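You operate a simulated robot arm through the tools that you are given. There is no shell and no other tool.

The job below is to be done with a simulated robot arm. You get a single attempt, and the scene is never put back.

TASK
Empty the yellow jug into the tank and soak the black basket.
Fine: spill none, jug back in its spot; all three bearings come up clean; let the basket drip, then back on the grate; tank lid shut. Set down upright: yellow jug, black basket.

The check looks at the end state, three seconds after you hand in, the way a careful person would. Anything else that was tipped, shoved, dropped, spilled or broken makes it a failure. A push-on lid holds only when it is set on centred and level and pressed home; a screw cap is set on level and turned clockwise until tight.

THE ROBOT
A 6-joint arm with a two-finger gripper, fixed in place. Base frame: the origin is on the floor under the middle of its stand, x ahead of it, y to its left, z up. Units: mm, rad, N and s.
With the tool pointing down near the work surface it reaches from about 140 to 900 mm from the base axis. Its first joint turns from -2.897 to 2.897 rad. Payload 3.43 kg.
The tool frame sits at the grasp point between the pads (the TCP): z along the fingers, y along the line on which they close. The tips reach 20 mm beyond it. The gripper opens to 190 mm; its body begins 248 mm behind the TCP.
Orientation is that of the tool frame in the base frame, as [roll, pitch, yaw] about the fixed x, y, z axes, in that order (R = Rz(yaw) Ry(pitch) Rx(roll)). With the fingers straight down and closing along the base's y, the tool's x points along the base's -x, its y along +y and its z along -z.

THE INTERFACE
- The arm moves only by the tool jog_arm. Its argument "steps" is text: rows parted by semicolons, each of 7 numbers parted by spaces: the shift along the base's x, y, z in mm, then the turn, a rotation vector about the base's x, y, z in rad, then the closure, from 0 (fully open) to 1 (shut). In form: dx dy dz rx ry rz claw; .... A call has 1 to 20 rows; each row shifts and turns the commanded pose from where the row before left it. Rows are played at 5 a second. More than 50 mm and 0.15 rad between two rows, or a gripper value outside its range, and nothing of the call is played. A pose out of reach is approached as far as the arm can. The call stops where the force on the tool passes 40 N (or 10 N more than at its start, if that is more) or the arm is blocked; 0.2 s more then pass. Each finger travels about 153 mm/s and halts on what it meets, pressing with about 37 N; the grip force reading is that of the motor and also rises with nothing between the fingers. The clock runs only during rows and for 0.2 s after the last one: add rows that do not move to give the fingers time. The reply holds the time, the measured pose of the TCP, the force on the tool along the base axes, the opening and the grip force, in the units named above and with some noise, with the torque about the TCP (base axes, N m) and any sound that the robot's microphone picked up.
- Cameras (640 x 400 px; columns grow to the right, rows downward): "scene" is fixed at [397.3, -514.6, 1451.3]; the picture's right is [0.41, -0.91, 0.00], its down [-0.73, -0.33, -0.59] and it looks along [0.54, 0.24, -0.80] (base axes); focal length 214 px, centre (320, 200). "wrist" rides on the gripper at [70, -8, -288] in the tool frame; the picture's right is [0.12, 0.99, 0.00], its down [-0.96, 0.11, -0.25] and it looks along [-0.25, 0.03, 0.97] (tool axes); focal length 261 px, centre (320, 200). There is no depth. A picture from a camera that has moved, and an enlarged one, comes with that camera's place and axes in the base frame and with its lens. The place of the scene camera against the robot may be out by one fixed shift of up to 25 mm in any direction.
- get_image(camera): a new picture of that camera. The clock stands still meanwhile.
- slide_trunk(by): moves the trunk up (or, below 0, down) by that many mm; the arm rides with it, the base frame stays. It gives what a move gives, with no picture.
- enlarge(camera, box): a new picture of the part [left, top, right, bottom] of that camera's present view, enlarged. The clock stands still meanwhile.
- hand_in(): hands the job in; it is judged then, once.

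Nothing tells you positions but the pictures and the camera data. Unless the task says otherwise, let go and move clear before handing in.

The tools are called after "Request:" as a command line: name --argument value ..., lists and objects as JSON in quotes. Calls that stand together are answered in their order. jog_arm: Moves the arm, as the interface text tells. Its arguments: {"type":"object","properties":{"steps":{"type":"string"}},"required":["steps"]} The other tools are called the same way: slide_trunk (by) moves the trunk up or down; get_image (camera) takes a picture; enlarge (camera, box) takes an enlarged picture of a part of a camera's view; hand_in () hands the job in.

At the start:

```text
clock: 0.0
position: [430.9, -406.6, 1501.2]
orientation: [3.141, -0.002, 3.141]
wrist_force: [-0.5, 0.0, -0.4]
torque: [0.0, 0.01, 0.03]
width: 189.8
grip_force: 0.1
trunk travel left (down, up): [-375.0, 65.0]
```

scene: 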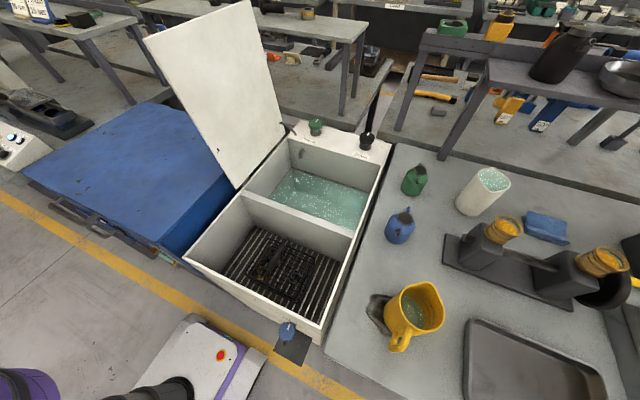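
wrist: 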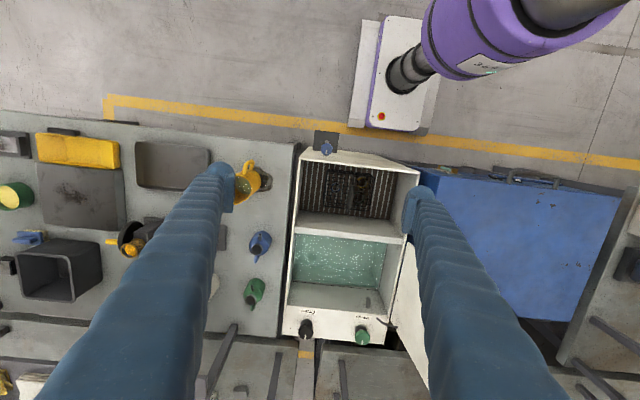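

I see a white two-chamber parts washer with its lid open: a liquid tank at the back and a grate with a black basket at the front. A yellow jug of liquid stands on the bench to its right. I'll look closer before I move anything.

Request:
enlarge --camera "scene" --box '[180, 110, 400, 350]'

Request:
enlarge --camera "scene" --box '[350, 250, 470, 370]'

Request:
enlarge --camera "wrist" --box '[220, 120, 440, 350]'

Request:
enlarge --camera "scene" --box '[210, 220, 340, 320]'

Request:
enlarge --camera "scene" --box '[260, 100, 400, 180]'

```text
1.67 times, centred on (290, 230) of scene
camera zoom: at [397.3, -514.6, 1451.3], right [0.41, -0.91, 0.0], down [-0.73, -0.33, -0.59], along [0.54, 0.24, -0.8], focal length 358 px, centre (370, 150)
```

zoom: 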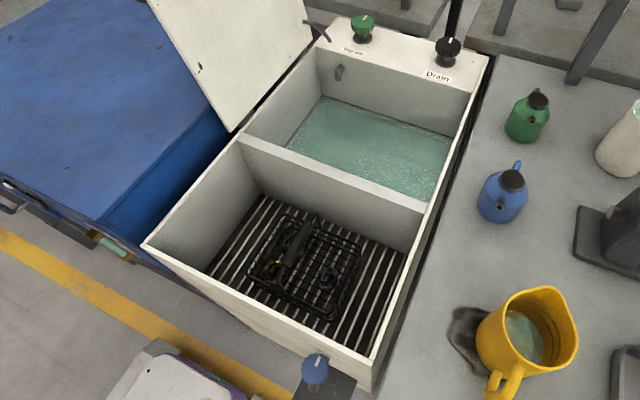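

```text
3.33 times, centred on (410, 310) of scene
camera zoom: at [397.3, -514.6, 1451.3], right [0.41, -0.91, 0.0], down [-0.73, -0.33, -0.59], along [0.54, 0.24, -0.8], focal length 715 px, centre (20, -167)
```

zoom: 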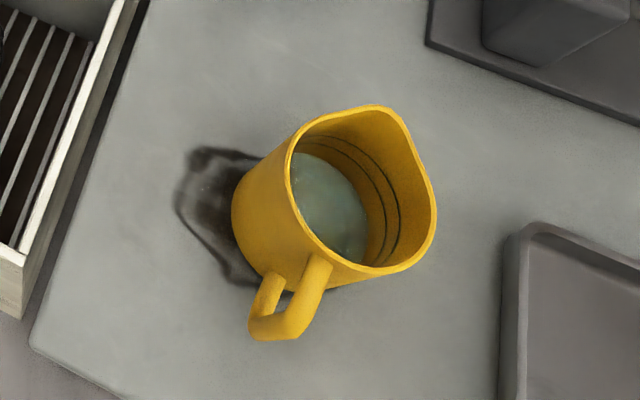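

```text
1.74 times, centred on (330, 235) of wrist
camera zoom: at [361.1, -414.9, 1787.4], right [-0.12, 0.99, 0.0], down [0.96, 0.11, 0.25], along [0.25, 0.03, -0.97], focal length 453 px, centre (303, 139)
```

zoom: 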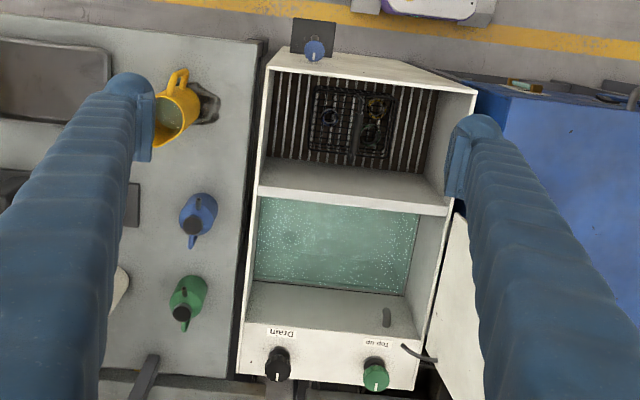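

```text
4.00 times, centred on (275, 270) of scene
camera zoom: at [397.3, -514.6, 1451.3], right [0.41, -0.91, 0.0], down [-0.73, -0.33, -0.59], along [0.54, 0.24, -0.8], focal length 858 px, centre (500, -80)
```

zoom: 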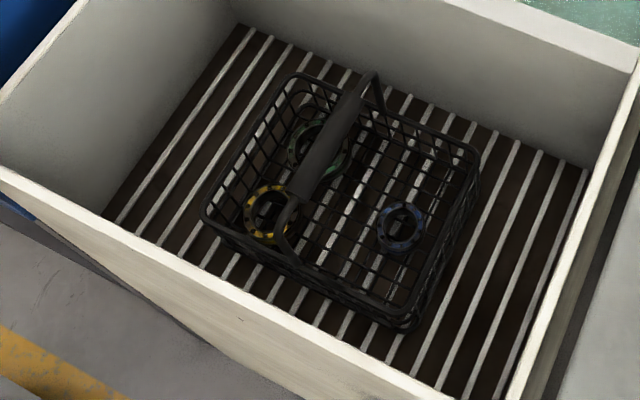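

```text
4.57 times, centred on (330, 140) of scene
camera zoom: at [397.3, -514.6, 1451.3], right [0.41, -0.91, 0.0], down [-0.73, -0.33, -0.59], along [0.54, 0.24, -0.8], focal length 980 px, centre (274, 474)
```

zoom: 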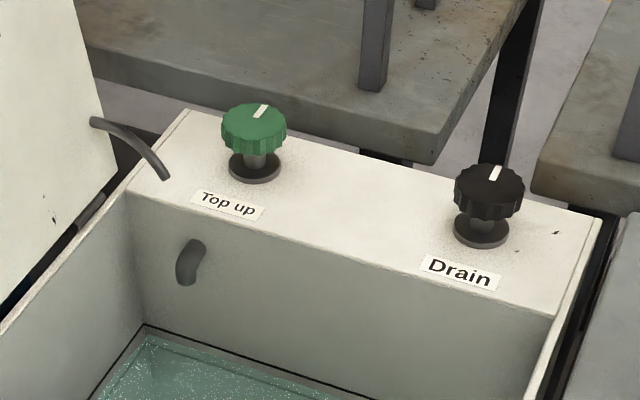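

The tank is about 0.4–0.9 m ahead of the robot and to its right. Next I'll zoom in on key corners in both cameras so I can triangulate heights.

Request:
enlarge --camera "wrist" --box '[270, 130, 430, 230]'

Request:
enlarge --camera "wrist" --box '[270, 210, 430, 360]'

Request:
enlarge --camera "scene" --box '[120, 0, 320, 200]'

Request:
enlarge --camera "scene" --box '[250, 270, 370, 380]'

```text
4.00 times, centred on (350, 180) of wrist
camera zoom: at [361.1, -414.9, 1787.4], right [-0.12, 0.99, 0.0], down [0.96, 0.11, 0.25], along [0.25, 0.03, -0.97], focal length 1043 px, centre (200, 280)
```

zoom: 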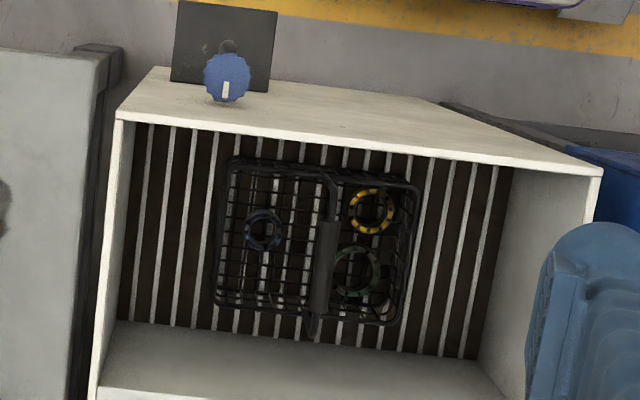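

```text
2.67 times, centred on (350, 285) of wrist
camera zoom: at [361.1, -414.9, 1787.4], right [-0.12, 0.99, 0.0], down [0.96, 0.11, 0.25], along [0.25, 0.03, -0.97], focal length 695 px, centre (240, -27)
```

zoom: 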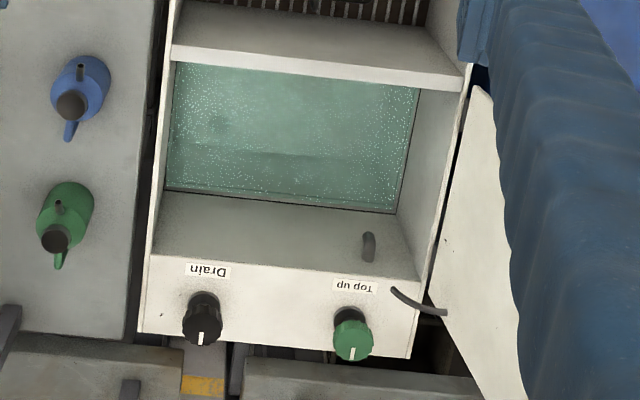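

```text
2.00 times, centred on (220, 100) of scene
camera zoom: at [397.3, -514.6, 1451.3], right [0.41, -0.91, 0.0], down [-0.73, -0.33, -0.59], along [0.54, 0.24, -0.8], focal length 429 px, centre (520, 400)
```

zoom: 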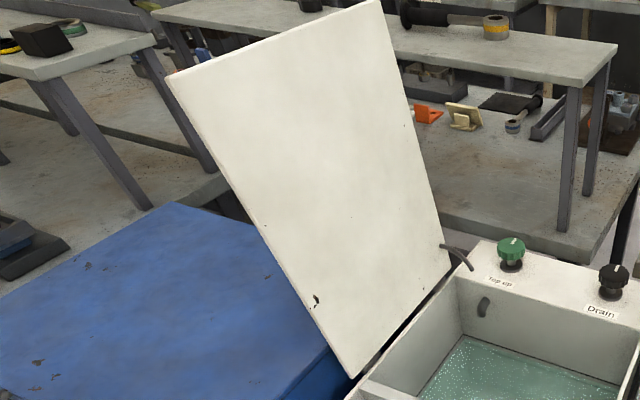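

```text
3.64 times, centred on (310, 325) of scene
camera zoom: at [397.3, -514.6, 1451.3], right [0.41, -0.91, 0.0], down [-0.73, -0.33, -0.59], along [0.54, 0.24, -0.8], focal length 780 px, centre (356, -254)
```

zoom: 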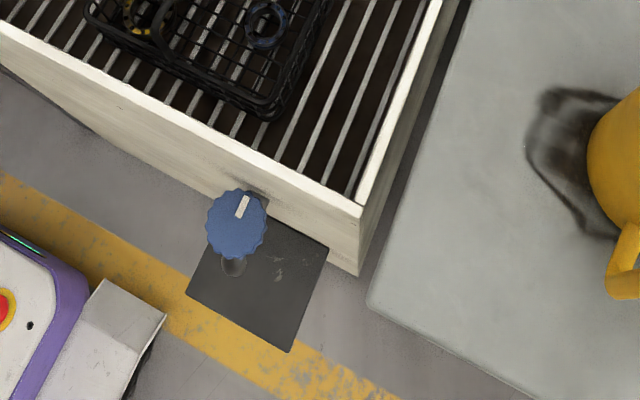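

I can see the front corner, the basket, and the lid leaning open over the +y side. I'll lower the arm straight down for a second wrist view so I can triangulate.

Request:
jog_arm --steps "0 0 -50 0 0 0 0; 0 0 -50 0 0 0 0; 0 0 -50 0 0 0 0; 0 0 -50 0 0 0 0; 0 0 -50 0 0 0 0; 0 0 -50 0 0 0 0; 0 0 0 0 0 0 0; 0 0 0 0 0 0 0"

Request:
get_image --camera "wrist"

Request:
get_image --camera "scene"

```text
clock: 1.8
position: [432.5, -408.2, 1201.9]
orientation: [3.14, -0.002, -3.14]
wrist_force: [-0.2, -0.1, -0.5]
torque: [-0.05, 0.07, -0.01]
width: 189.9
grip_force: 0.0
trunk travel left (down, up): [-375.0, 65.0]
```

```text
taken
camera wrist: at [363.3, -417.4, 1489.7], right [-0.12, 0.99, 0.0], down [0.96, 0.11, 0.25], along [0.24, 0.03, -0.97], focal length 261 px, centre (320, 200)
```

wrist: 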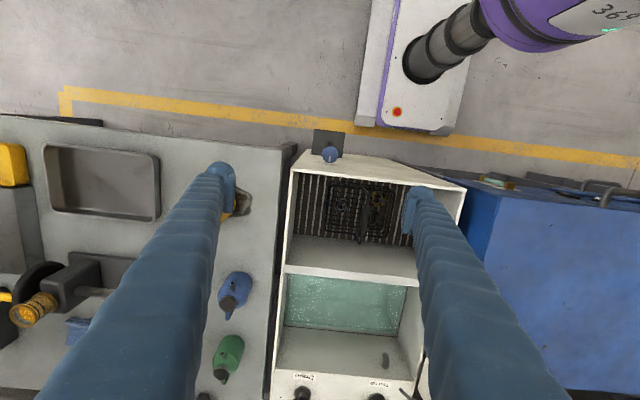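

```text
taken
```

scene: 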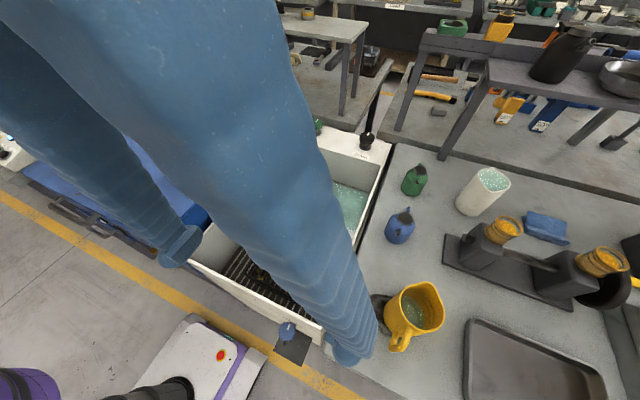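

The lower view is good, so I'll zoom in on it for precise features.

Request:
enlarge --camera "wrist" --box '[270, 120, 480, 280]'

Request:
enlarge --camera "wrist" --box '[200, 240, 440, 400]'

Request:
enlarge --camera "wrist" --box '[180, 130, 310, 240]'

```text
2.50 times, centred on (375, 200) of wrist
camera zoom: at [363.3, -417.4, 1489.7], right [-0.12, 0.99, 0.0], down [0.96, 0.11, 0.25], along [0.24, 0.03, -0.97], focal length 652 px, centre (182, 200)
```

zoom: 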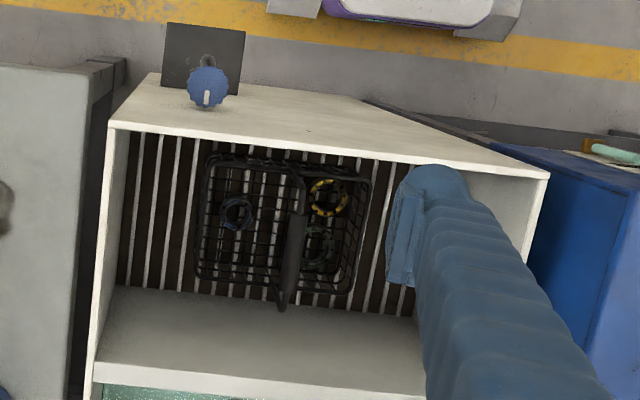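

```text
2.50 times, centred on (320, 320) of wrist
camera zoom: at [363.3, -417.4, 1489.7], right [-0.12, 0.99, 0.0], down [0.96, 0.11, 0.25], along [0.24, 0.03, -0.97], focal length 652 px, centre (320, -100)
```

zoom: 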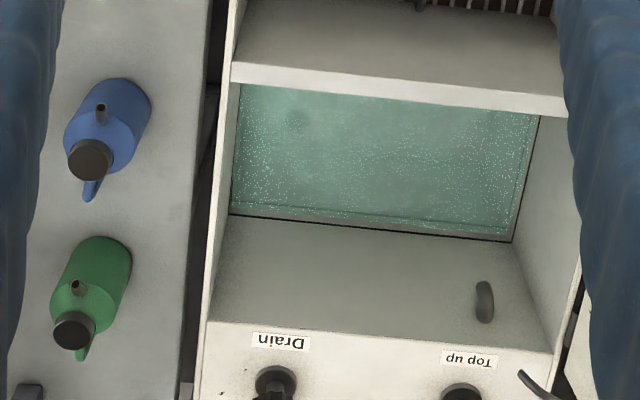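

```text
3.64 times, centred on (245, 185) of wrist
camera zoom: at [363.3, -417.4, 1489.7], right [-0.12, 0.99, 0.0], down [0.96, 0.11, 0.25], along [0.24, 0.03, -0.97], focal length 948 px, centre (593, 254)
```

zoom: 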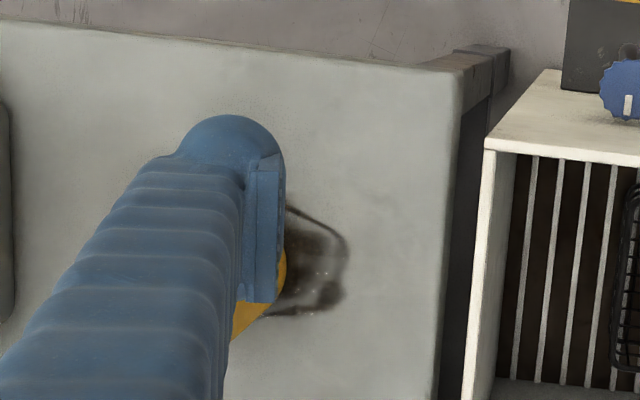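

Next I'll shift sideways for a wide-baseline view that shows the jug without the finger blocking it.

Request:
jog_arm --steps "0 -50 0 0 0 0 0; 0 -50 0 0 0 0 0; 0 -50 0 0 0 0 0; 0 -50 0 0 0 0 0; 0 0 0 0 0 0 0; 0 0 0 0 0 0 0"

Request:
get_image --camera "wrist"

Request:
enlarge --camera "wrist" --box '[250, 120, 410, 220]'

Request:
enlarge --camera "wrist" --box '[360, 120, 560, 300]'

Request:
enlarge --camera "wrist" --box '[250, 200, 420, 400]'

```text
clock: 3.2
position: [435.3, -607.6, 1200.2]
orientation: [-3.14, -0.003, -3.14]
wrist_force: [-0.5, 0.1, -0.3]
torque: [-0.06, 0.04, 0.0]
width: 190.0
grip_force: 0.0
trunk travel left (down, up): [-375.0, 65.0]
```

```text
taken
camera wrist: at [365.8, -615.5, 1488.7], right [-0.12, 0.99, 0.0], down [0.96, 0.11, 0.25], along [0.24, 0.03, -0.97], focal length 261 px, centre (320, 200)
```

wrist: 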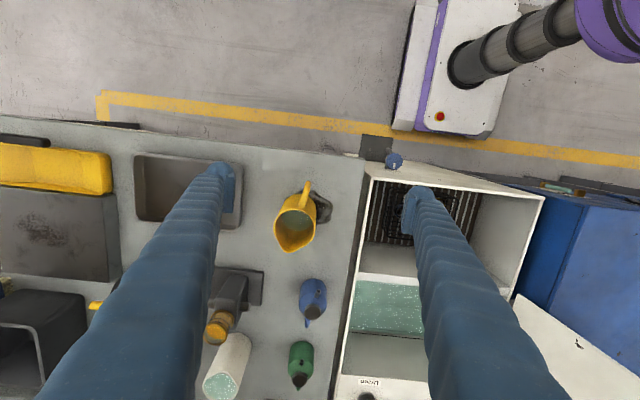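

```text
4.00 times, centred on (330, 170) of wrist
camera zoom: at [365.8, -615.5, 1488.7], right [-0.12, 0.99, 0.0], down [0.96, 0.11, 0.25], along [0.24, 0.03, -0.97], focal length 1043 px, centre (280, 320)
```

zoom: 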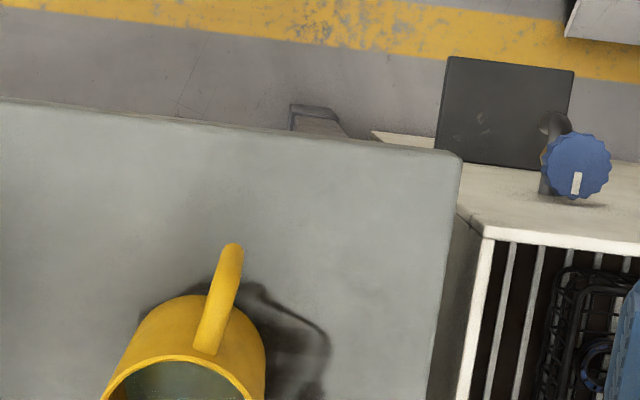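

```text
2.22 times, centred on (460, 210) of wrist
camera zoom: at [365.8, -615.5, 1488.7], right [-0.12, 0.99, 0.0], down [0.96, 0.11, 0.25], along [0.24, 0.03, -0.97], focal length 579 px, centre (9, 178)
```

zoom: 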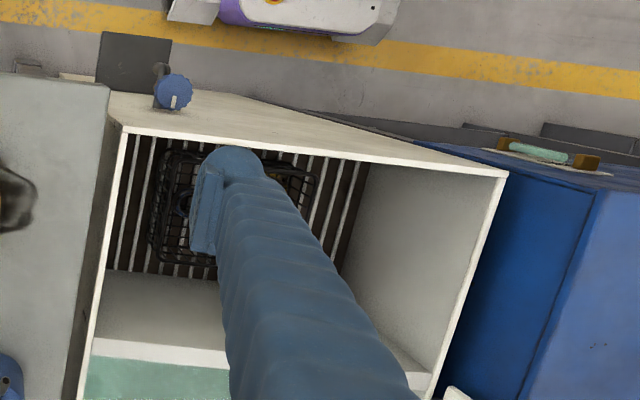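

```text
2.00 times, centred on (335, 300) of wrist
camera zoom: at [365.8, -615.5, 1488.7], right [-0.12, 0.99, 0.0], down [0.96, 0.11, 0.25], along [0.24, 0.03, -0.97], focal length 521 px, centre (290, 0)
```

zoom: 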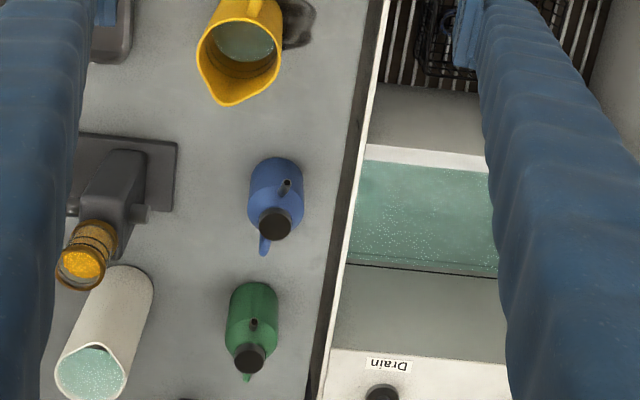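

From the wide baseline, the tank rim is at z≈856 and spans x 454–1190, y −477 to −40. The divider is at x≈712–736, the liquid level is near z≈686, and the bench top is at about 848. Next I'll take two views around the jug.

Request:
jog_arm --steps "30 -40 -40 0 0 0 0; 20 -40 -40 0 0 0 0; 0 0 0 0 0 0 0; 0 0 0 0 0 0 0"

Request:
get_image --camera "wrist"

Request:
enlarge --camera "wrist" --box '[290, 110, 450, 230]'

Request:
jog_arm --steps "0 40 0 0 0 0 0; 0 40 0 0 0 0 0; 0 0 0 0 0 0 0; 0 0 0 0 0 0 0"

Request:
get_image --camera "wrist"

Request:
enlarge --camera "wrist" --box '[230, 110, 390, 230]'

```text
refused: row 1 steps farther than a row can; nothing moved
```

```text
taken
camera wrist: at [365.8, -615.5, 1488.7], right [-0.12, 0.99, 0.0], down [0.96, 0.11, 0.25], along [0.24, 0.03, -0.97], focal length 261 px, centre (320, 200)
```

wrist: 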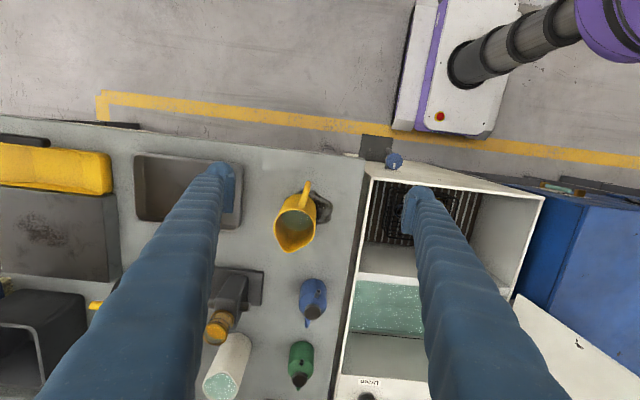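

```text
3.33 times, centred on (370, 170) of wrist
camera zoom: at [365.8, -615.5, 1488.7], right [-0.12, 0.99, 0.0], down [0.96, 0.11, 0.25], along [0.24, 0.03, -0.97], focal length 869 px, centre (153, 300)
```

zoom: 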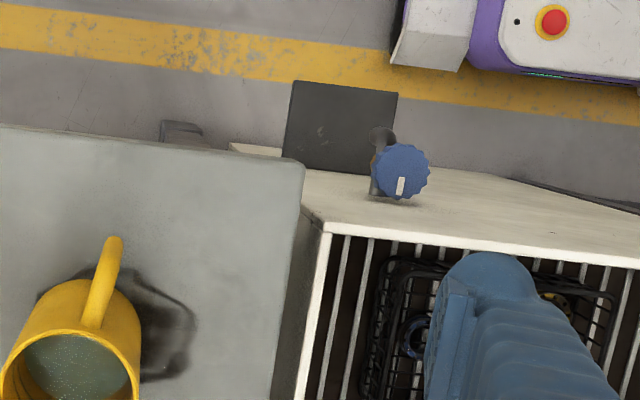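

```text
clock: 4.2
position: [433.3, -527.2, 1201.0]
orientation: [-3.142, -0.001, 3.141]
wrist_force: [0.0, -0.2, -0.5]
torque: [0.01, 0.02, -0.05]
width: 190.1
grip_force: 0.0
trunk travel left (down, up): [-375.0, 65.0]
```

```text
taken
camera wrist: at [363.5, -535.4, 1488.8], right [-0.12, 0.99, 0.0], down [0.96, 0.11, 0.25], along [0.25, 0.03, -0.97], focal length 261 px, centre (320, 200)
```

wrist: 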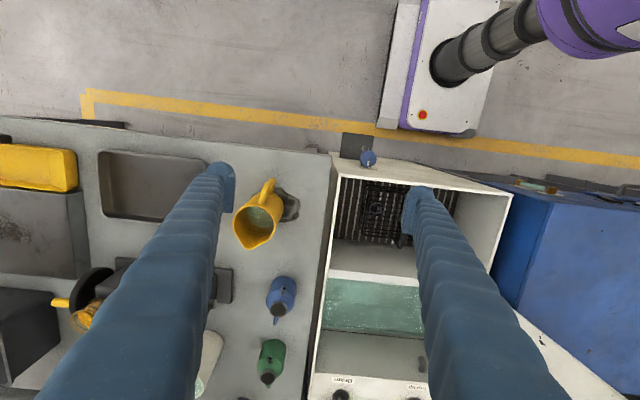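

```text
3.33 times, centred on (310, 170) of wrist
camera zoom: at [363.5, -535.4, 1488.8], right [-0.12, 0.99, 0.0], down [0.96, 0.11, 0.25], along [0.25, 0.03, -0.97], focal length 869 px, centre (353, 300)
```

zoom: 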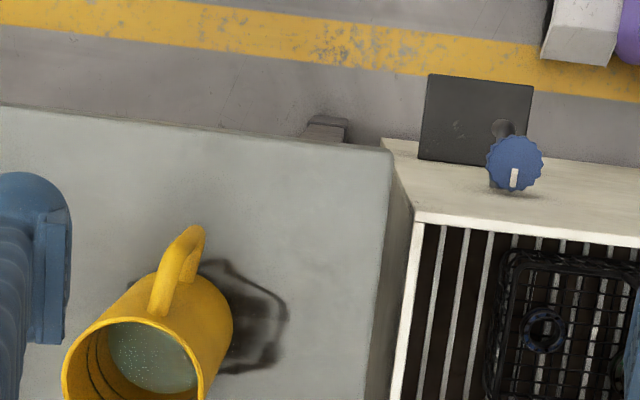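

The per-row limit is on the combined step length. I'll zoom on the jug from here, then shift for a second view.

Request:
enlarge --camera "wrist" --box '[220, 165, 320, 265]'

Request:
enlarge --camera "wrist" --box '[300, 150, 520, 290]'

Request:
jog_arm --steps "0 -45 0 0 0 0 0; 0 -45 0 0 0 0 0; 0 -45 0 0 0 0 0; 0 -45 0 0 0 0 0; 0 0 0 0 0 0 0; 0 0 0 0 0 0 0"

Request:
get_image --camera "wrist"

Request:
enlarge --camera "wrist" --box '[300, 165, 400, 265]'

```text
4.00 times, centred on (270, 215) of wrist
camera zoom: at [363.5, -535.4, 1488.8], right [-0.12, 0.99, 0.0], down [0.96, 0.11, 0.25], along [0.25, 0.03, -0.97], focal length 1043 px, centre (520, 140)
```

zoom: 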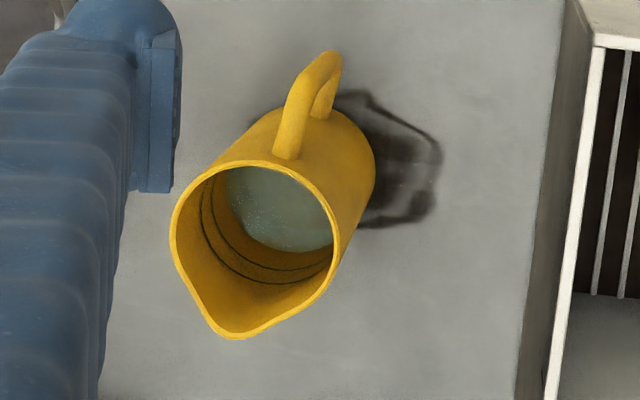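

```text
2.86 times, centred on (410, 220) of wrist
camera zoom: at [363.5, -535.4, 1488.8], right [-0.12, 0.99, 0.0], down [0.96, 0.11, 0.25], along [0.25, 0.03, -0.97], focal length 745 px, centre (63, 143)
```

zoom: 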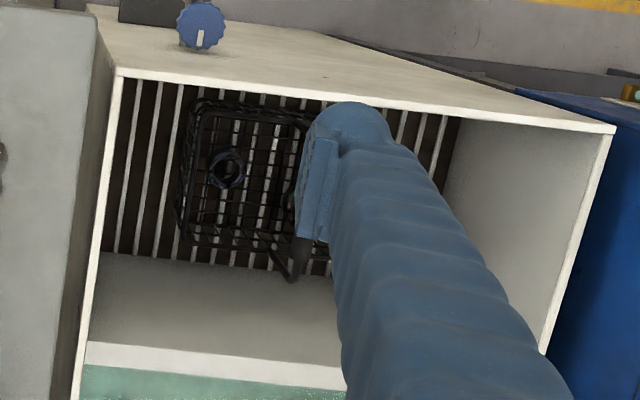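

```text
clock: 5.6
position: [431.5, -706.6, 1200.4]
orientation: [-3.141, 0.001, -3.141]
wrist_force: [-0.6, -0.3, 0.7]
torque: [0.0, 0.04, 0.03]
width: 190.1
grip_force: 0.1
trunk travel left (down, up): [-375.0, 65.0]
```

```text
taken
camera wrist: at [362.9, -714.1, 1487.2], right [-0.12, 0.99, 0.0], down [0.96, 0.11, 0.25], along [0.24, 0.03, -0.97], focal length 261 px, centre (320, 200)
```

wrist: 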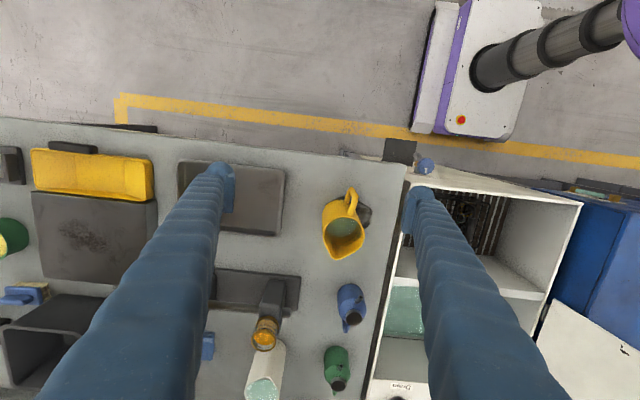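

```text
4.00 times, centred on (350, 215) of wrist
camera zoom: at [362.9, -714.1, 1487.2], right [-0.12, 0.99, 0.0], down [0.96, 0.11, 0.25], along [0.24, 0.03, -0.97], focal length 1043 px, centre (200, 140)
```

zoom: 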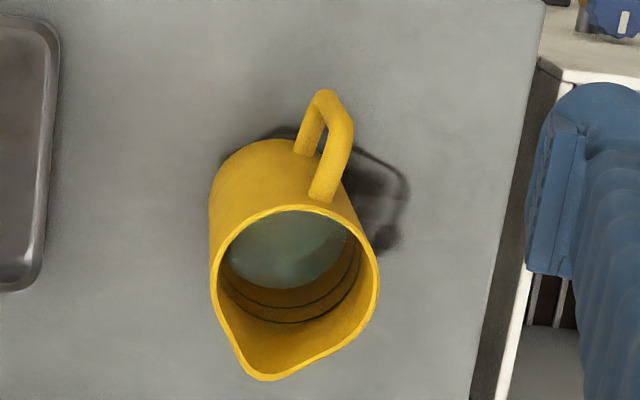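

The jug's axis is about (557, −643) with radius 43, its rim at z≈1003, its handle toward −x and its spout toward +x, at a yaw of about −9.5°. Before touching it I'll rotate the tool horizontal, high above the jug, to check that the arm can reach the grasp orientation.

Request:
jog_arm --steps "35 30 0 0 0 0 0; 35 35 0 0 0 0 0; 0 0 0 0 -0.15 0 0; 0 0 0 0 -0.15 0 0; 0 0 0 0 -0.15 0 0; 0 0 0 0 -0.15 0 0; 0 0 0 0 -0.15 0 0; 0 0 0 0 -0.15 0 0; 0 0 0 0 -0.15 0 0; 0 0 0 0 -0.15 0 0; 0 0 0 0 -0.15 0 0; 0 0 0 0 -0.15 0 0; 0 0 0 0 -0.0708 0 0; 0 0 0 0 0 -0.083 0; 0 0 0 0 0 -0.083 0; 0 0 0 0 0 0 0; 0 0 0 0 0 0 0"

Request:
get_image --camera "scene"

Request:
get_image --camera "wrist"

```text
clock: 9.2
position: [502.8, -674.1, 1216.4]
orientation: [2.01, 1.554, 1.853]
wrist_force: [0.0, -0.4, 0.2]
torque: [-0.03, -0.01, 0.0]
width: 189.8
grip_force: 0.2
out of reach, approached as far as the arm can: row 14, 15
trunk travel left (down, up): [-375.0, 65.0]
```

```text
taken
```

scene: 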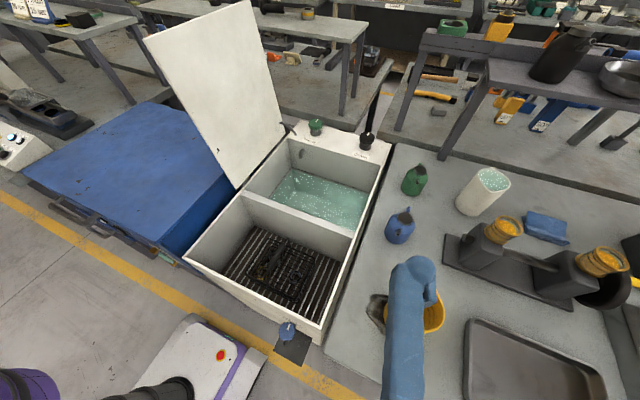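

```text
taken
camera wrist: at [218.0, -636.8, 1146.2], right [0.15, 0.98, -0.1], down [-0.22, 0.14, 0.97], along [0.96, -0.12, 0.24], focal length 261 px, centre (320, 200)
```

wrist: 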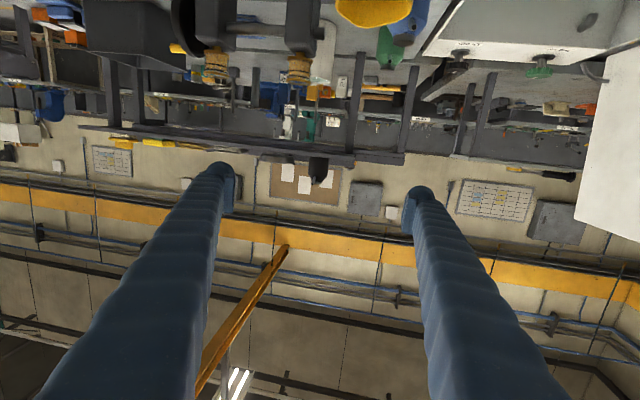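

The horizontal orientation works, but the small yaw just hit a reach limit at this height. I'll lower the trunk and see whether that frees up the arm's range.

Request:
slide_trunk --by -100

Request:
jog_arm --steps "0 0 0 0 0 0 0; 0 0 0 0 0 0 0; 0 0 0 0 0 0 0"

```text
clock: 10.5
position: [503.5, -674.9, 1115.7]
orientation: [2.011, 1.556, 1.856]
wrist_force: [-0.6, 0.1, 0.0]
torque: [0.0, 0.03, -0.01]
width: 189.9
grip_force: 0.0
trunk travel left (down, up): [-275.0, 165.0]
```

```text
clock: 11.3
position: [502.7, -674.7, 1115.2]
orientation: [2.007, 1.554, 1.854]
wrist_force: [-0.5, 0.3, -0.1]
torque: [0.02, -0.01, -0.03]
width: 190.1
grip_force: 0.1
trunk travel left (down, up): [-275.0, 165.0]
```

The yaw is now about right, but the position drifted to y≈−675. I'll try moving back toward the jug axis.

Request:
jog_arm --steps "0 10 0 0 0 0 0; 0 10 0 0 0 0 0; 0 12 0 0 0 0 0; 0 0 0 0 0 0 0"

```text
clock: 12.3
position: [504.2, -663.5, 1126.2]
orientation: [2.001, 1.548, 1.853]
wrist_force: [0.6, -0.6, -0.9]
torque: [0.0, 0.02, -0.01]
width: 190.0
grip_force: 0.0
out of reach, approached as far as the arm can: row 1, 2, 3
trunk travel left (down, up): [-275.0, 165.0]
```

The horizontal pose seems to sit at a wrist limit. I'll pitch the tool down about 25° around its closing axis and see if the target becomes reachable.

Request:
jog_arm --steps "0 0 0 0.0225 0.146 0 0; 0 0 0 0.0225 0.146 0 0; 0 0 0 0.0225 0.146 0 0; 0 10 0 0 0 0 0; 0 10 0 0 0 0 0; 0 0 0 0 0 0 0; 0 0 0 0 0 0 0"

```text
clock: 13.9
position: [504.8, -644.1, 1127.0]
orientation: [3.11, 1.121, 2.955]
wrist_force: [-0.8, -0.4, -0.3]
torque: [0.0, -0.02, -0.01]
width: 190.2
grip_force: 0.0
trunk travel left (down, up): [-275.0, 165.0]
```

With the tool pitched about 26° below horizontal, the pose over the jug is reachable. Before grasping, I'll rehearse the pour tilt over the rear chamber with an empty gripper.

Request:
jog_arm --steps "23.5 38.4 0 0 0 0 0; 23.5 38.4 0 0 0 0 0; 23.5 38.4 0 0 0 0 0; 23.5 38.4 0 0 0 0 0; 23.5 38.4 0 0 0 0 0; 23.5 38.4 0 0 0 0 0; 23.5 38.4 0 0 0 0 0; 23.5 38.4 0 0 0 0 0; 23.5 38.4 0 0 0 0 0; 23.5 38.4 0 0 0 0 0; 0 0 0 0 0 0 0; 0 0 0 0 0 0 0"

Request:
get_image --camera "scene"

```text
clock: 16.5
position: [761.1, -294.3, 1181.0]
orientation: [3.08, 1.112, 2.933]
wrist_force: [0.6, -1.0, -0.4]
torque: [0.02, -0.02, 0.11]
width: 190.2
grip_force: 0.0
out of reach, approached as far as the arm can: row 5, 6, 7, 8, 9, 10
trunk travel left (down, up): [-275.0, 165.0]
```

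```text
taken
```

scene: 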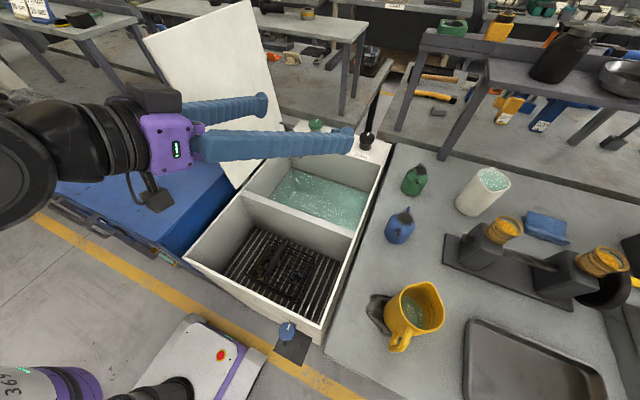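

The target is right at an inner limit of the arm, with the hand near the base and the tool pointing outward. I'll lower the trunk and raise the arm relative to it to see if that helps.

Request:
slide_trunk --by -120

Request:
jog_arm --steps "0 0 40 0 0 0 0; 0 0 40 0 0 0 0; 0 0 0 0 0 0 0; 0 0 0 0 0 0 0"

Request:
jog_arm --steps "-10 10 0 0 0 0 0; -10 20 0 0 0 0 0; 0 0 0 0 0 0 0; 0 0 0 0 0 0 0"

```text
clock: 18.0
position: [761.7, -292.1, 1060.0]
orientation: [3.083, 1.112, 2.934]
wrist_force: [0.4, -0.2, -0.6]
torque: [-0.01, -0.03, 0.01]
width: 190.2
grip_force: 0.2
trunk travel left (down, up): [-155.0, 285.0]
```

```text
clock: 19.0
position: [760.9, -295.7, 1142.9]
orientation: [3.08, 1.11, 2.934]
wrist_force: [0.0, 0.1, 0.4]
torque: [0.02, -0.03, 0.07]
width: 190.0
grip_force: 0.1
trunk travel left (down, up): [-155.0, 285.0]
```

```text
clock: 20.0
position: [739.6, -264.9, 1143.2]
orientation: [3.083, 1.112, 2.934]
wrist_force: [0.6, -1.1, -0.6]
torque: [0.01, 0.01, -0.01]
width: 190.1
grip_force: 0.0
trunk travel left (down, up): [-155.0, 285.0]
```

With the trunk lower, this pose is reachable. Now I'll rehearse the pour rotation of about 105° around the closing axis.

Request:
jog_arm --steps "0 0 0 0.0228 0.1462 0.0 0; 0 0 0 0.0228 0.1462 0.0 0; 0 0 0 0.0228 0.1462 0.0 0; 0 0 0 0.0228 0.1462 0.0 0; 0 0 0 0.0228 0.1462 0.0 0; 0 0 0 0.0228 0.1462 0.0 0; 0 0 0 0.0228 0.1462 0.0 0; 0 0 0 0.0228 0.1462 0.0 0; 0 0 0 0.0228 0.1462 0.0 0; 0 0 0 0.0228 0.1462 0.0 0; 0 0 0 0.0228 0.1462 0.0 0; 0 0 0 0.0228 0.1462 0.0 0; 0 0 0 0 0 0 0; 0 0 0 0 0 0 0"

Request:
get_image --camera "scene"

```text
clock: 23.0
position: [664.4, -242.0, 1093.4]
orientation: [-3.132, -0.646, 2.956]
wrist_force: [0.0, 0.1, -0.9]
torque: [0.04, 0.07, 0.05]
width: 189.9
grip_force: 0.1
out of reach, approached as far as the arm can: row 11, 12
trunk travel left (down, up): [-155.0, 285.0]
```

```text
taken
```

scene: 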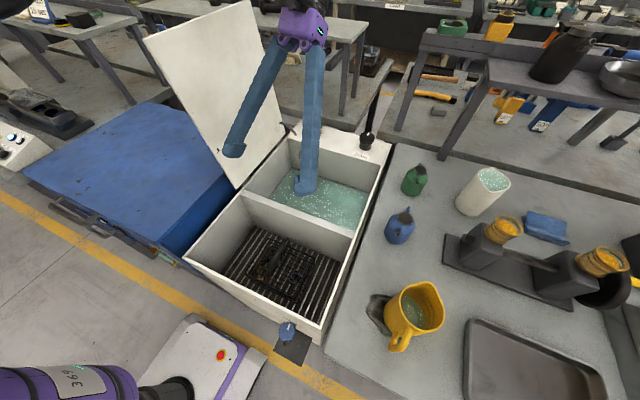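

The tilt runs out of reach late if I pour toward +x, so I'll pour with the spout turned toward +y instead. A flatter grasp with the trunk lower should also help. I'll rotate back now and test that.

Request:
jog_arm --steps "6 0 6 -0.0228 -0.1462 0.0 0; 6 0 6 -0.0228 -0.1462 0.0 0; 6 0 6 -0.0228 -0.1462 0.0 0; 6 0 6 -0.0228 -0.1462 0.0 0; 6 0 6 -0.0228 -0.1462 0.0 0; 6 0 6 -0.0228 -0.1462 0.0 0; 6 0 6 -0.0228 -0.1462 0.0 0; 6 0 6 -0.0228 -0.1462 0.0 0; 6 0 6 -0.0228 -0.1462 0.0 0; 6 0 6 -0.0228 -0.1462 0.0 0; 6 0 6 -0.0228 -0.1462 0.0 0; 6 0 6 -0.0228 -0.1462 0.0 0; 0 0 0 0 0 0 0; 0 0 0 0 0 0 0"

Request:
jog_arm --steps "-25 -38 0 0 0 0 0; -25 -38 0 0 0 0 0; -25 -38 0 0 0 0 0; -25 -38 0 0 0 0 0; -25 -38 0 0 0 0 0; -25 -38 0 0 0 0 0; -25 -38 0 0 0 0 0; -25 -38 0 0 0 0 0; -25 -38 0 0 0 0 0; -25 -38 0 0 0 0 0; -40 0 0 0 0 0 0; -30 0 0 0 0 0 0; 0 0 0 0 0 0 0; 0 0 0 0 0 0 0"

```text
clock: 26.0
position: [734.0, -230.1, 1164.7]
orientation: [3.113, 1.108, 2.992]
wrist_force: [-0.4, -5.7, 1.0]
torque: [0.62, 0.2, 0.95]
width: 189.8
grip_force: 0.1
trunk travel left (down, up): [-155.0, 285.0]
```

```text
clock: 29.0
position: [413.9, -617.0, 1164.7]
orientation: [3.082, 1.111, 2.932]
wrist_force: [0.2, -0.1, 0.2]
torque: [0.0, -0.03, 0.03]
width: 189.8
grip_force: 0.1
trunk travel left (down, up): [-155.0, 285.0]
```

There was a brief 5.7 N side force at the end of the rotation, which may have been a light touch on the lid. I'll check the scene.

Request:
get_image --camera "scene"

Request:
get_image --camera "wrist"

Request:
enlarge --camera "scene" --box '[120, 0, 320, 200]'

```text
taken
```

scene: 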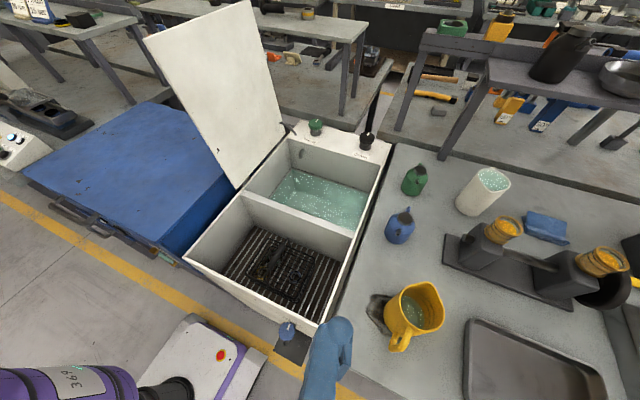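

```text
taken
camera wrist: at [128.8, -582.3, 1228.3], right [0.1, 0.99, -0.08], down [0.21, 0.06, 0.97], along [0.97, -0.12, -0.21], focal length 261 px, centre (320, 200)
```

wrist: 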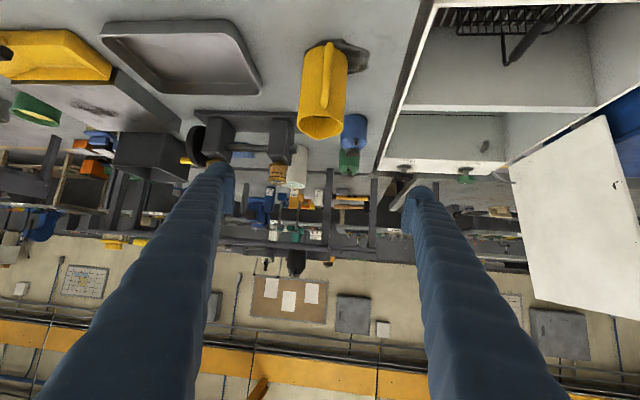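

```text
2.00 times, centred on (220, 100) of scene
camera zoom: at [397.3, -514.6, 1451.3], right [0.41, -0.91, 0.0], down [-0.73, -0.33, -0.59], along [0.54, 0.24, -0.8], focal length 429 px, centre (520, 400)
```

zoom: 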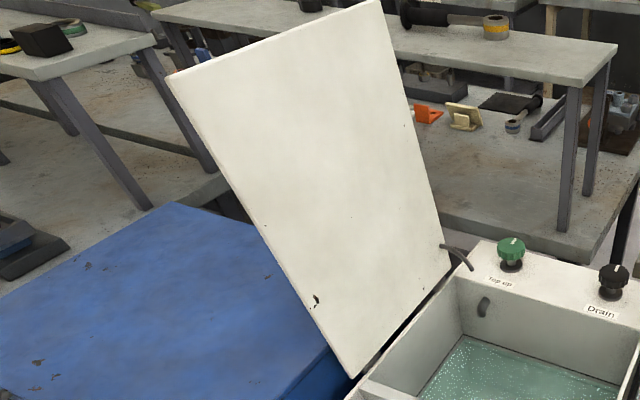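

The lid hasn't moved, and I'll keep more distance from it. Now I'll lower the trunk and try levelling the tool at the pre-grasp point.

Request:
slide_trunk --by -150

Request:
jog_arm --steps "0 0 0 -0.0240 -0.1480 0.0 0; 0 0 0 -0.0240 -0.1480 0.0 0; 0 0 0 -0.0081 -0.0493 0 0; 0 0 0 0 0 0 0; 0 0 0 0 0 0 0"

```text
clock: 30.8
position: [414.5, -617.5, 1016.0]
orientation: [3.083, 1.113, 2.935]
wrist_force: [-0.8, -0.1, -0.4]
torque: [-0.02, 0.03, 0.0]
width: 190.0
grip_force: 0.0
trunk travel left (down, up): [-5.0, 435.0]
```

```text
clock: 32.0
position: [414.3, -618.9, 1015.7]
orientation: [2.936, 1.461, 2.792]
wrist_force: [-0.2, 0.5, -0.1]
torque: [-0.03, -0.02, 0.02]
width: 190.2
grip_force: 0.1
trunk travel left (down, up): [-5.0, 435.0]
```

The tool is now 6° below horizontal at the pre-grasp point and within reach. I'll trim the roll and yaw, lower to grasp height, and check the alignment with the jug.

Request:
jog_arm --steps "0 0 -20 -0.022 0.003 -0.017 0; 0 0 -25 0 0 0 0; 0 0 -25 0 0 0 0; 0 0 0 0 0 0 0; 0 0 0 0 0 0 0"

Request:
get_image --camera "wrist"

Request:
get_image --camera "scene"

Request:
enlarge --camera "scene" --box '[280, 250, 460, 390]'

```text
clock: 33.2
position: [414.0, -619.9, 945.3]
orientation: [3.139, 1.461, 2.975]
wrist_force: [0.3, 0.6, -0.6]
torque: [-0.01, -0.02, 0.04]
width: 189.9
grip_force: 0.0
trunk travel left (down, up): [-5.0, 435.0]
```

```text
taken
camera wrist: at [124.3, -579.6, 906.1], right [0.15, 0.98, -0.12], down [-0.12, 0.14, 0.98], along [0.98, -0.13, 0.14], focal length 261 px, centre (320, 200)
```

wrist: 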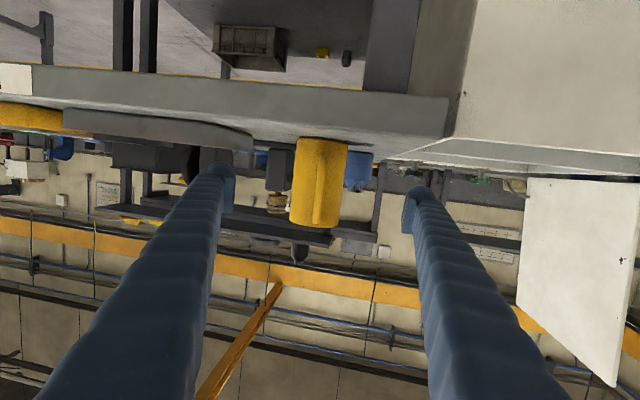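

```text
taken
```

scene: 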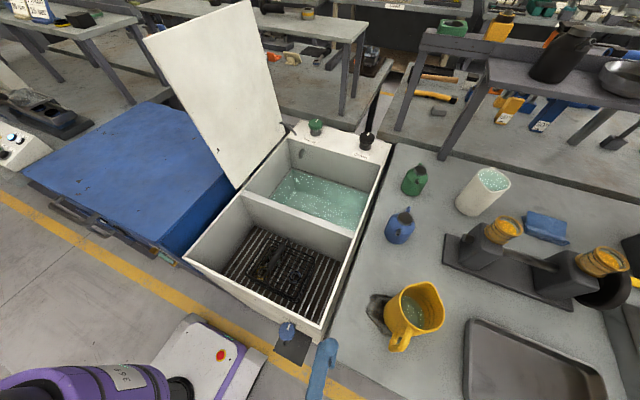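

```text
2.86 times, centred on (370, 320) of scene
camera zoom: at [397.3, -514.6, 1451.3], right [0.41, -0.91, 0.0], down [-0.73, -0.33, -0.59], along [0.54, 0.24, -0.8], focal length 613 px, centre (177, -143)
```

zoom: 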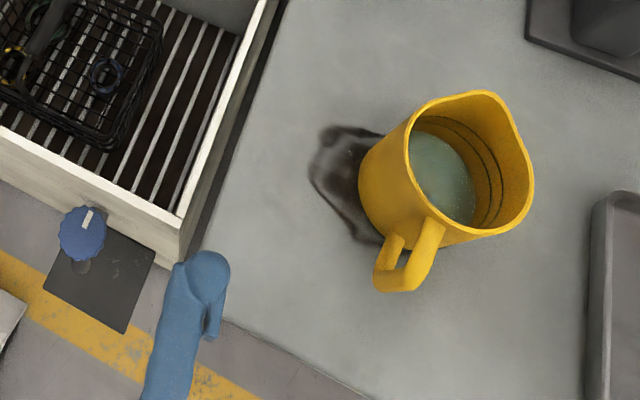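

The jug and handle sit centred between the fingers. I'll advance along the tool axis to the jug axis and then check.

Request:
jog_arm --steps "23.8 -3.9 -2.5 0 0 0 0; 23.8 -3.9 -2.5 0 0 0 0; 23.8 -3.9 -2.5 0 0 0 0; 23.8 -3.9 -2.5 0 0 0 0; 23.8 -3.9 -2.5 0 0 0 0; 23.8 -3.9 -2.5 0 0 0 0; 0 0 0 0 0 0 0; 0 0 0 0 0 0 0"

Request:
get_image --camera "wrist"

Request:
enlarge --camera "scene" --box '[320, 250, 500, 390]'

```text
clock: 35.0
position: [557.3, -641.7, 929.7]
orientation: [3.139, 1.463, 2.976]
wrist_force: [-0.6, 0.4, 0.1]
torque: [0.0, 0.01, -0.04]
width: 190.1
grip_force: 0.1
trunk travel left (down, up): [-5.0, 435.0]
```

```text
taken
camera wrist: at [267.2, -600.7, 889.2], right [0.15, 0.98, -0.12], down [-0.12, 0.14, 0.98], along [0.98, -0.13, 0.14], focal length 261 px, centre (320, 200)
```

wrist: 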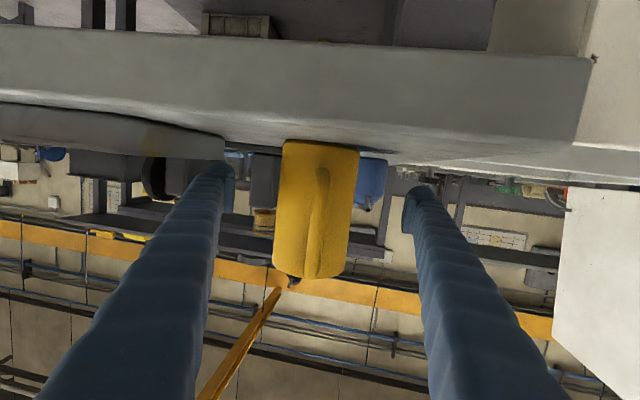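

```text
2.86 times, centred on (410, 320) of scene
camera zoom: at [397.3, -514.6, 1451.3], right [0.41, -0.91, 0.0], down [-0.73, -0.33, -0.59], along [0.54, 0.24, -0.8], focal length 613 px, centre (63, -143)
```

zoom: 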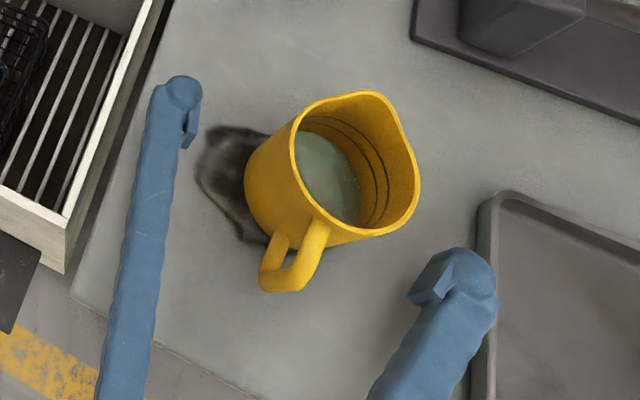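

The fingers straddle the jug. I'll zoom in to centre it precisely before closing.

Request:
enlarge --camera "wrist" --box '[220, 120, 430, 300]'

```text
2.22 times, centred on (325, 210) of wrist
camera zoom: at [267.2, -600.7, 889.2], right [0.15, 0.98, -0.12], down [-0.12, 0.14, 0.98], along [0.98, -0.13, 0.14], focal length 579 px, centre (309, 178)
```

zoom: 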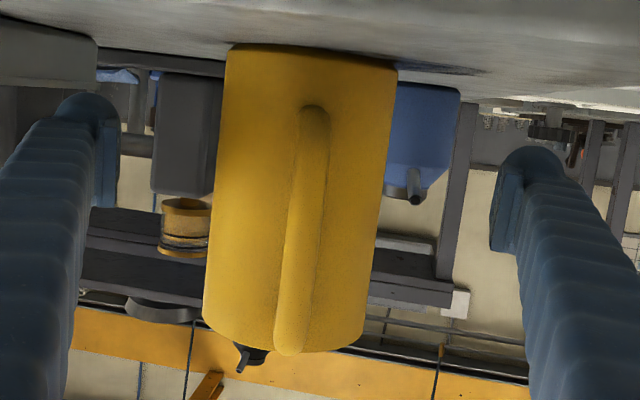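

The jug centre is about 3 mm toward −y of the pads' midpoint. I'll shift by that and close gradually.

Request:
jog_arm --steps "-0.5 -3 0 0 0 0 0.2; 0 0 0 0 0 0 0.4; 0 0 0 0 0 0 0.45; 0 0 0 0 0 0 0.5; 0 0 0 0 0 0 0.55; 0 0 0 0 0 0 0.6; 0 0 0 0 0 0 0.7; 0 0 0 0 0 0 0.8; 0 0 0 0 0 0 0.8; 0 0 0 0 0 0 0.8"

Request:
enlarge --camera "wrist" --box '[220, 120, 430, 300]'

Request:
enlarge --camera "scene" --box '[320, 250, 500, 390]'

```text
clock: 37.2
position: [555.7, -644.3, 929.1]
orientation: [3.138, 1.462, 2.975]
wrist_force: [-0.7, -1.3, 2.0]
torque: [0.11, 0.05, 0.01]
width: 82.4
grip_force: 37.4
trunk travel left (down, up): [-5.0, 435.0]
```

```text
2.22 times, centred on (325, 210) of wrist
camera zoom: at [266.5, -603.0, 890.1], right [0.15, 0.98, -0.12], down [-0.12, 0.14, 0.98], along [0.98, -0.13, 0.14], focal length 579 px, centre (309, 178)
```

zoom: 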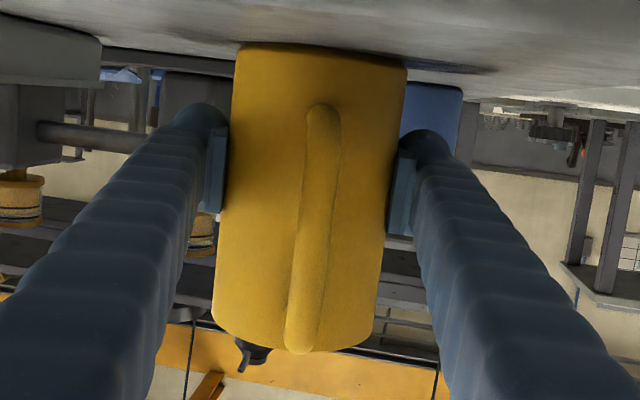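

```text
2.86 times, centred on (410, 320) of scene
camera zoom: at [397.3, -514.6, 1451.3], right [0.41, -0.91, 0.0], down [-0.73, -0.33, -0.59], along [0.54, 0.24, -0.8], focal length 613 px, centre (63, -143)
```

zoom: 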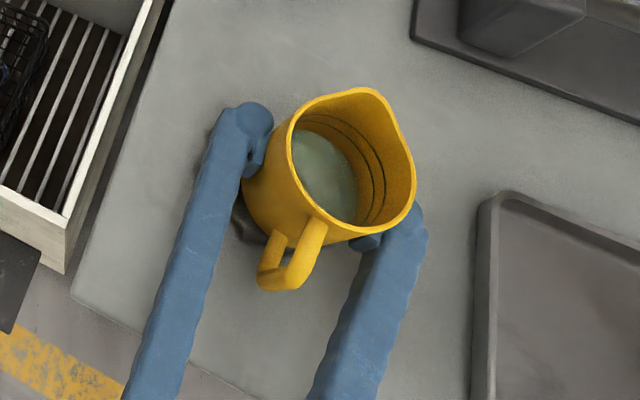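

The grip is solid at 82 mm and 37 N, and the jug moved only about 2–3 mm, which I'll correct when I put it back. Now I'll lift slowly.

Request:
jog_arm --steps "0 0 3 0 0 0 0.8; 0 0 5 0 0 0 0.8; 0 0 8 0 0 0 0.8; 0 0 10 0 0 0 0.8; 0 0 10 0 0 0 0.8; 0 0 0 0 0 0 0.8; 0 0 0 0 0 0 0.8"

Request:
enlarge --camera "wrist" --box '[220, 120, 430, 300]'

Request:
enlarge --camera "scene" --box '[320, 250, 500, 390]'

```text
clock: 38.8
position: [556.1, -644.2, 967.1]
orientation: [3.136, 1.463, 2.974]
wrist_force: [-0.7, 0.2, -1.5]
torque: [0.0, -0.04, -0.05]
width: 82.3
grip_force: 36.7
trunk travel left (down, up): [-5.0, 435.0]
```

```text
2.22 times, centred on (325, 210) of wrist
camera zoom: at [266.2, -603.8, 926.8], right [0.15, 0.98, -0.12], down [-0.12, 0.14, 0.98], along [0.98, -0.13, 0.14], focal length 579 px, centre (309, 178)
```

zoom: 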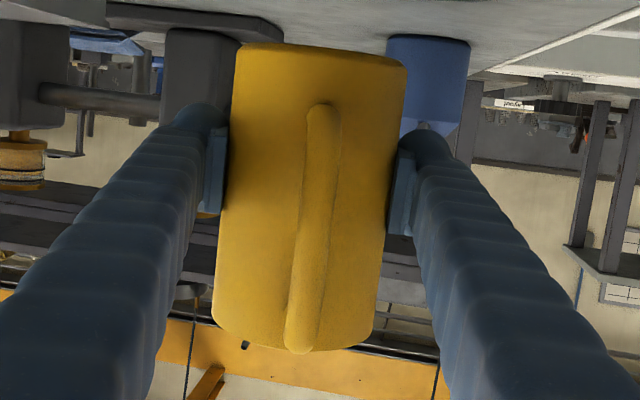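

```text
2.86 times, centred on (410, 320) of scene
camera zoom: at [397.3, -514.6, 1451.3], right [0.41, -0.91, 0.0], down [-0.73, -0.33, -0.59], along [0.54, 0.24, -0.8], focal length 613 px, centre (63, -143)
```

zoom: 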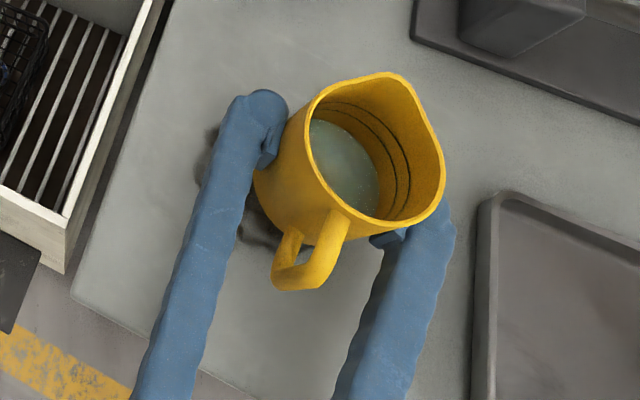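

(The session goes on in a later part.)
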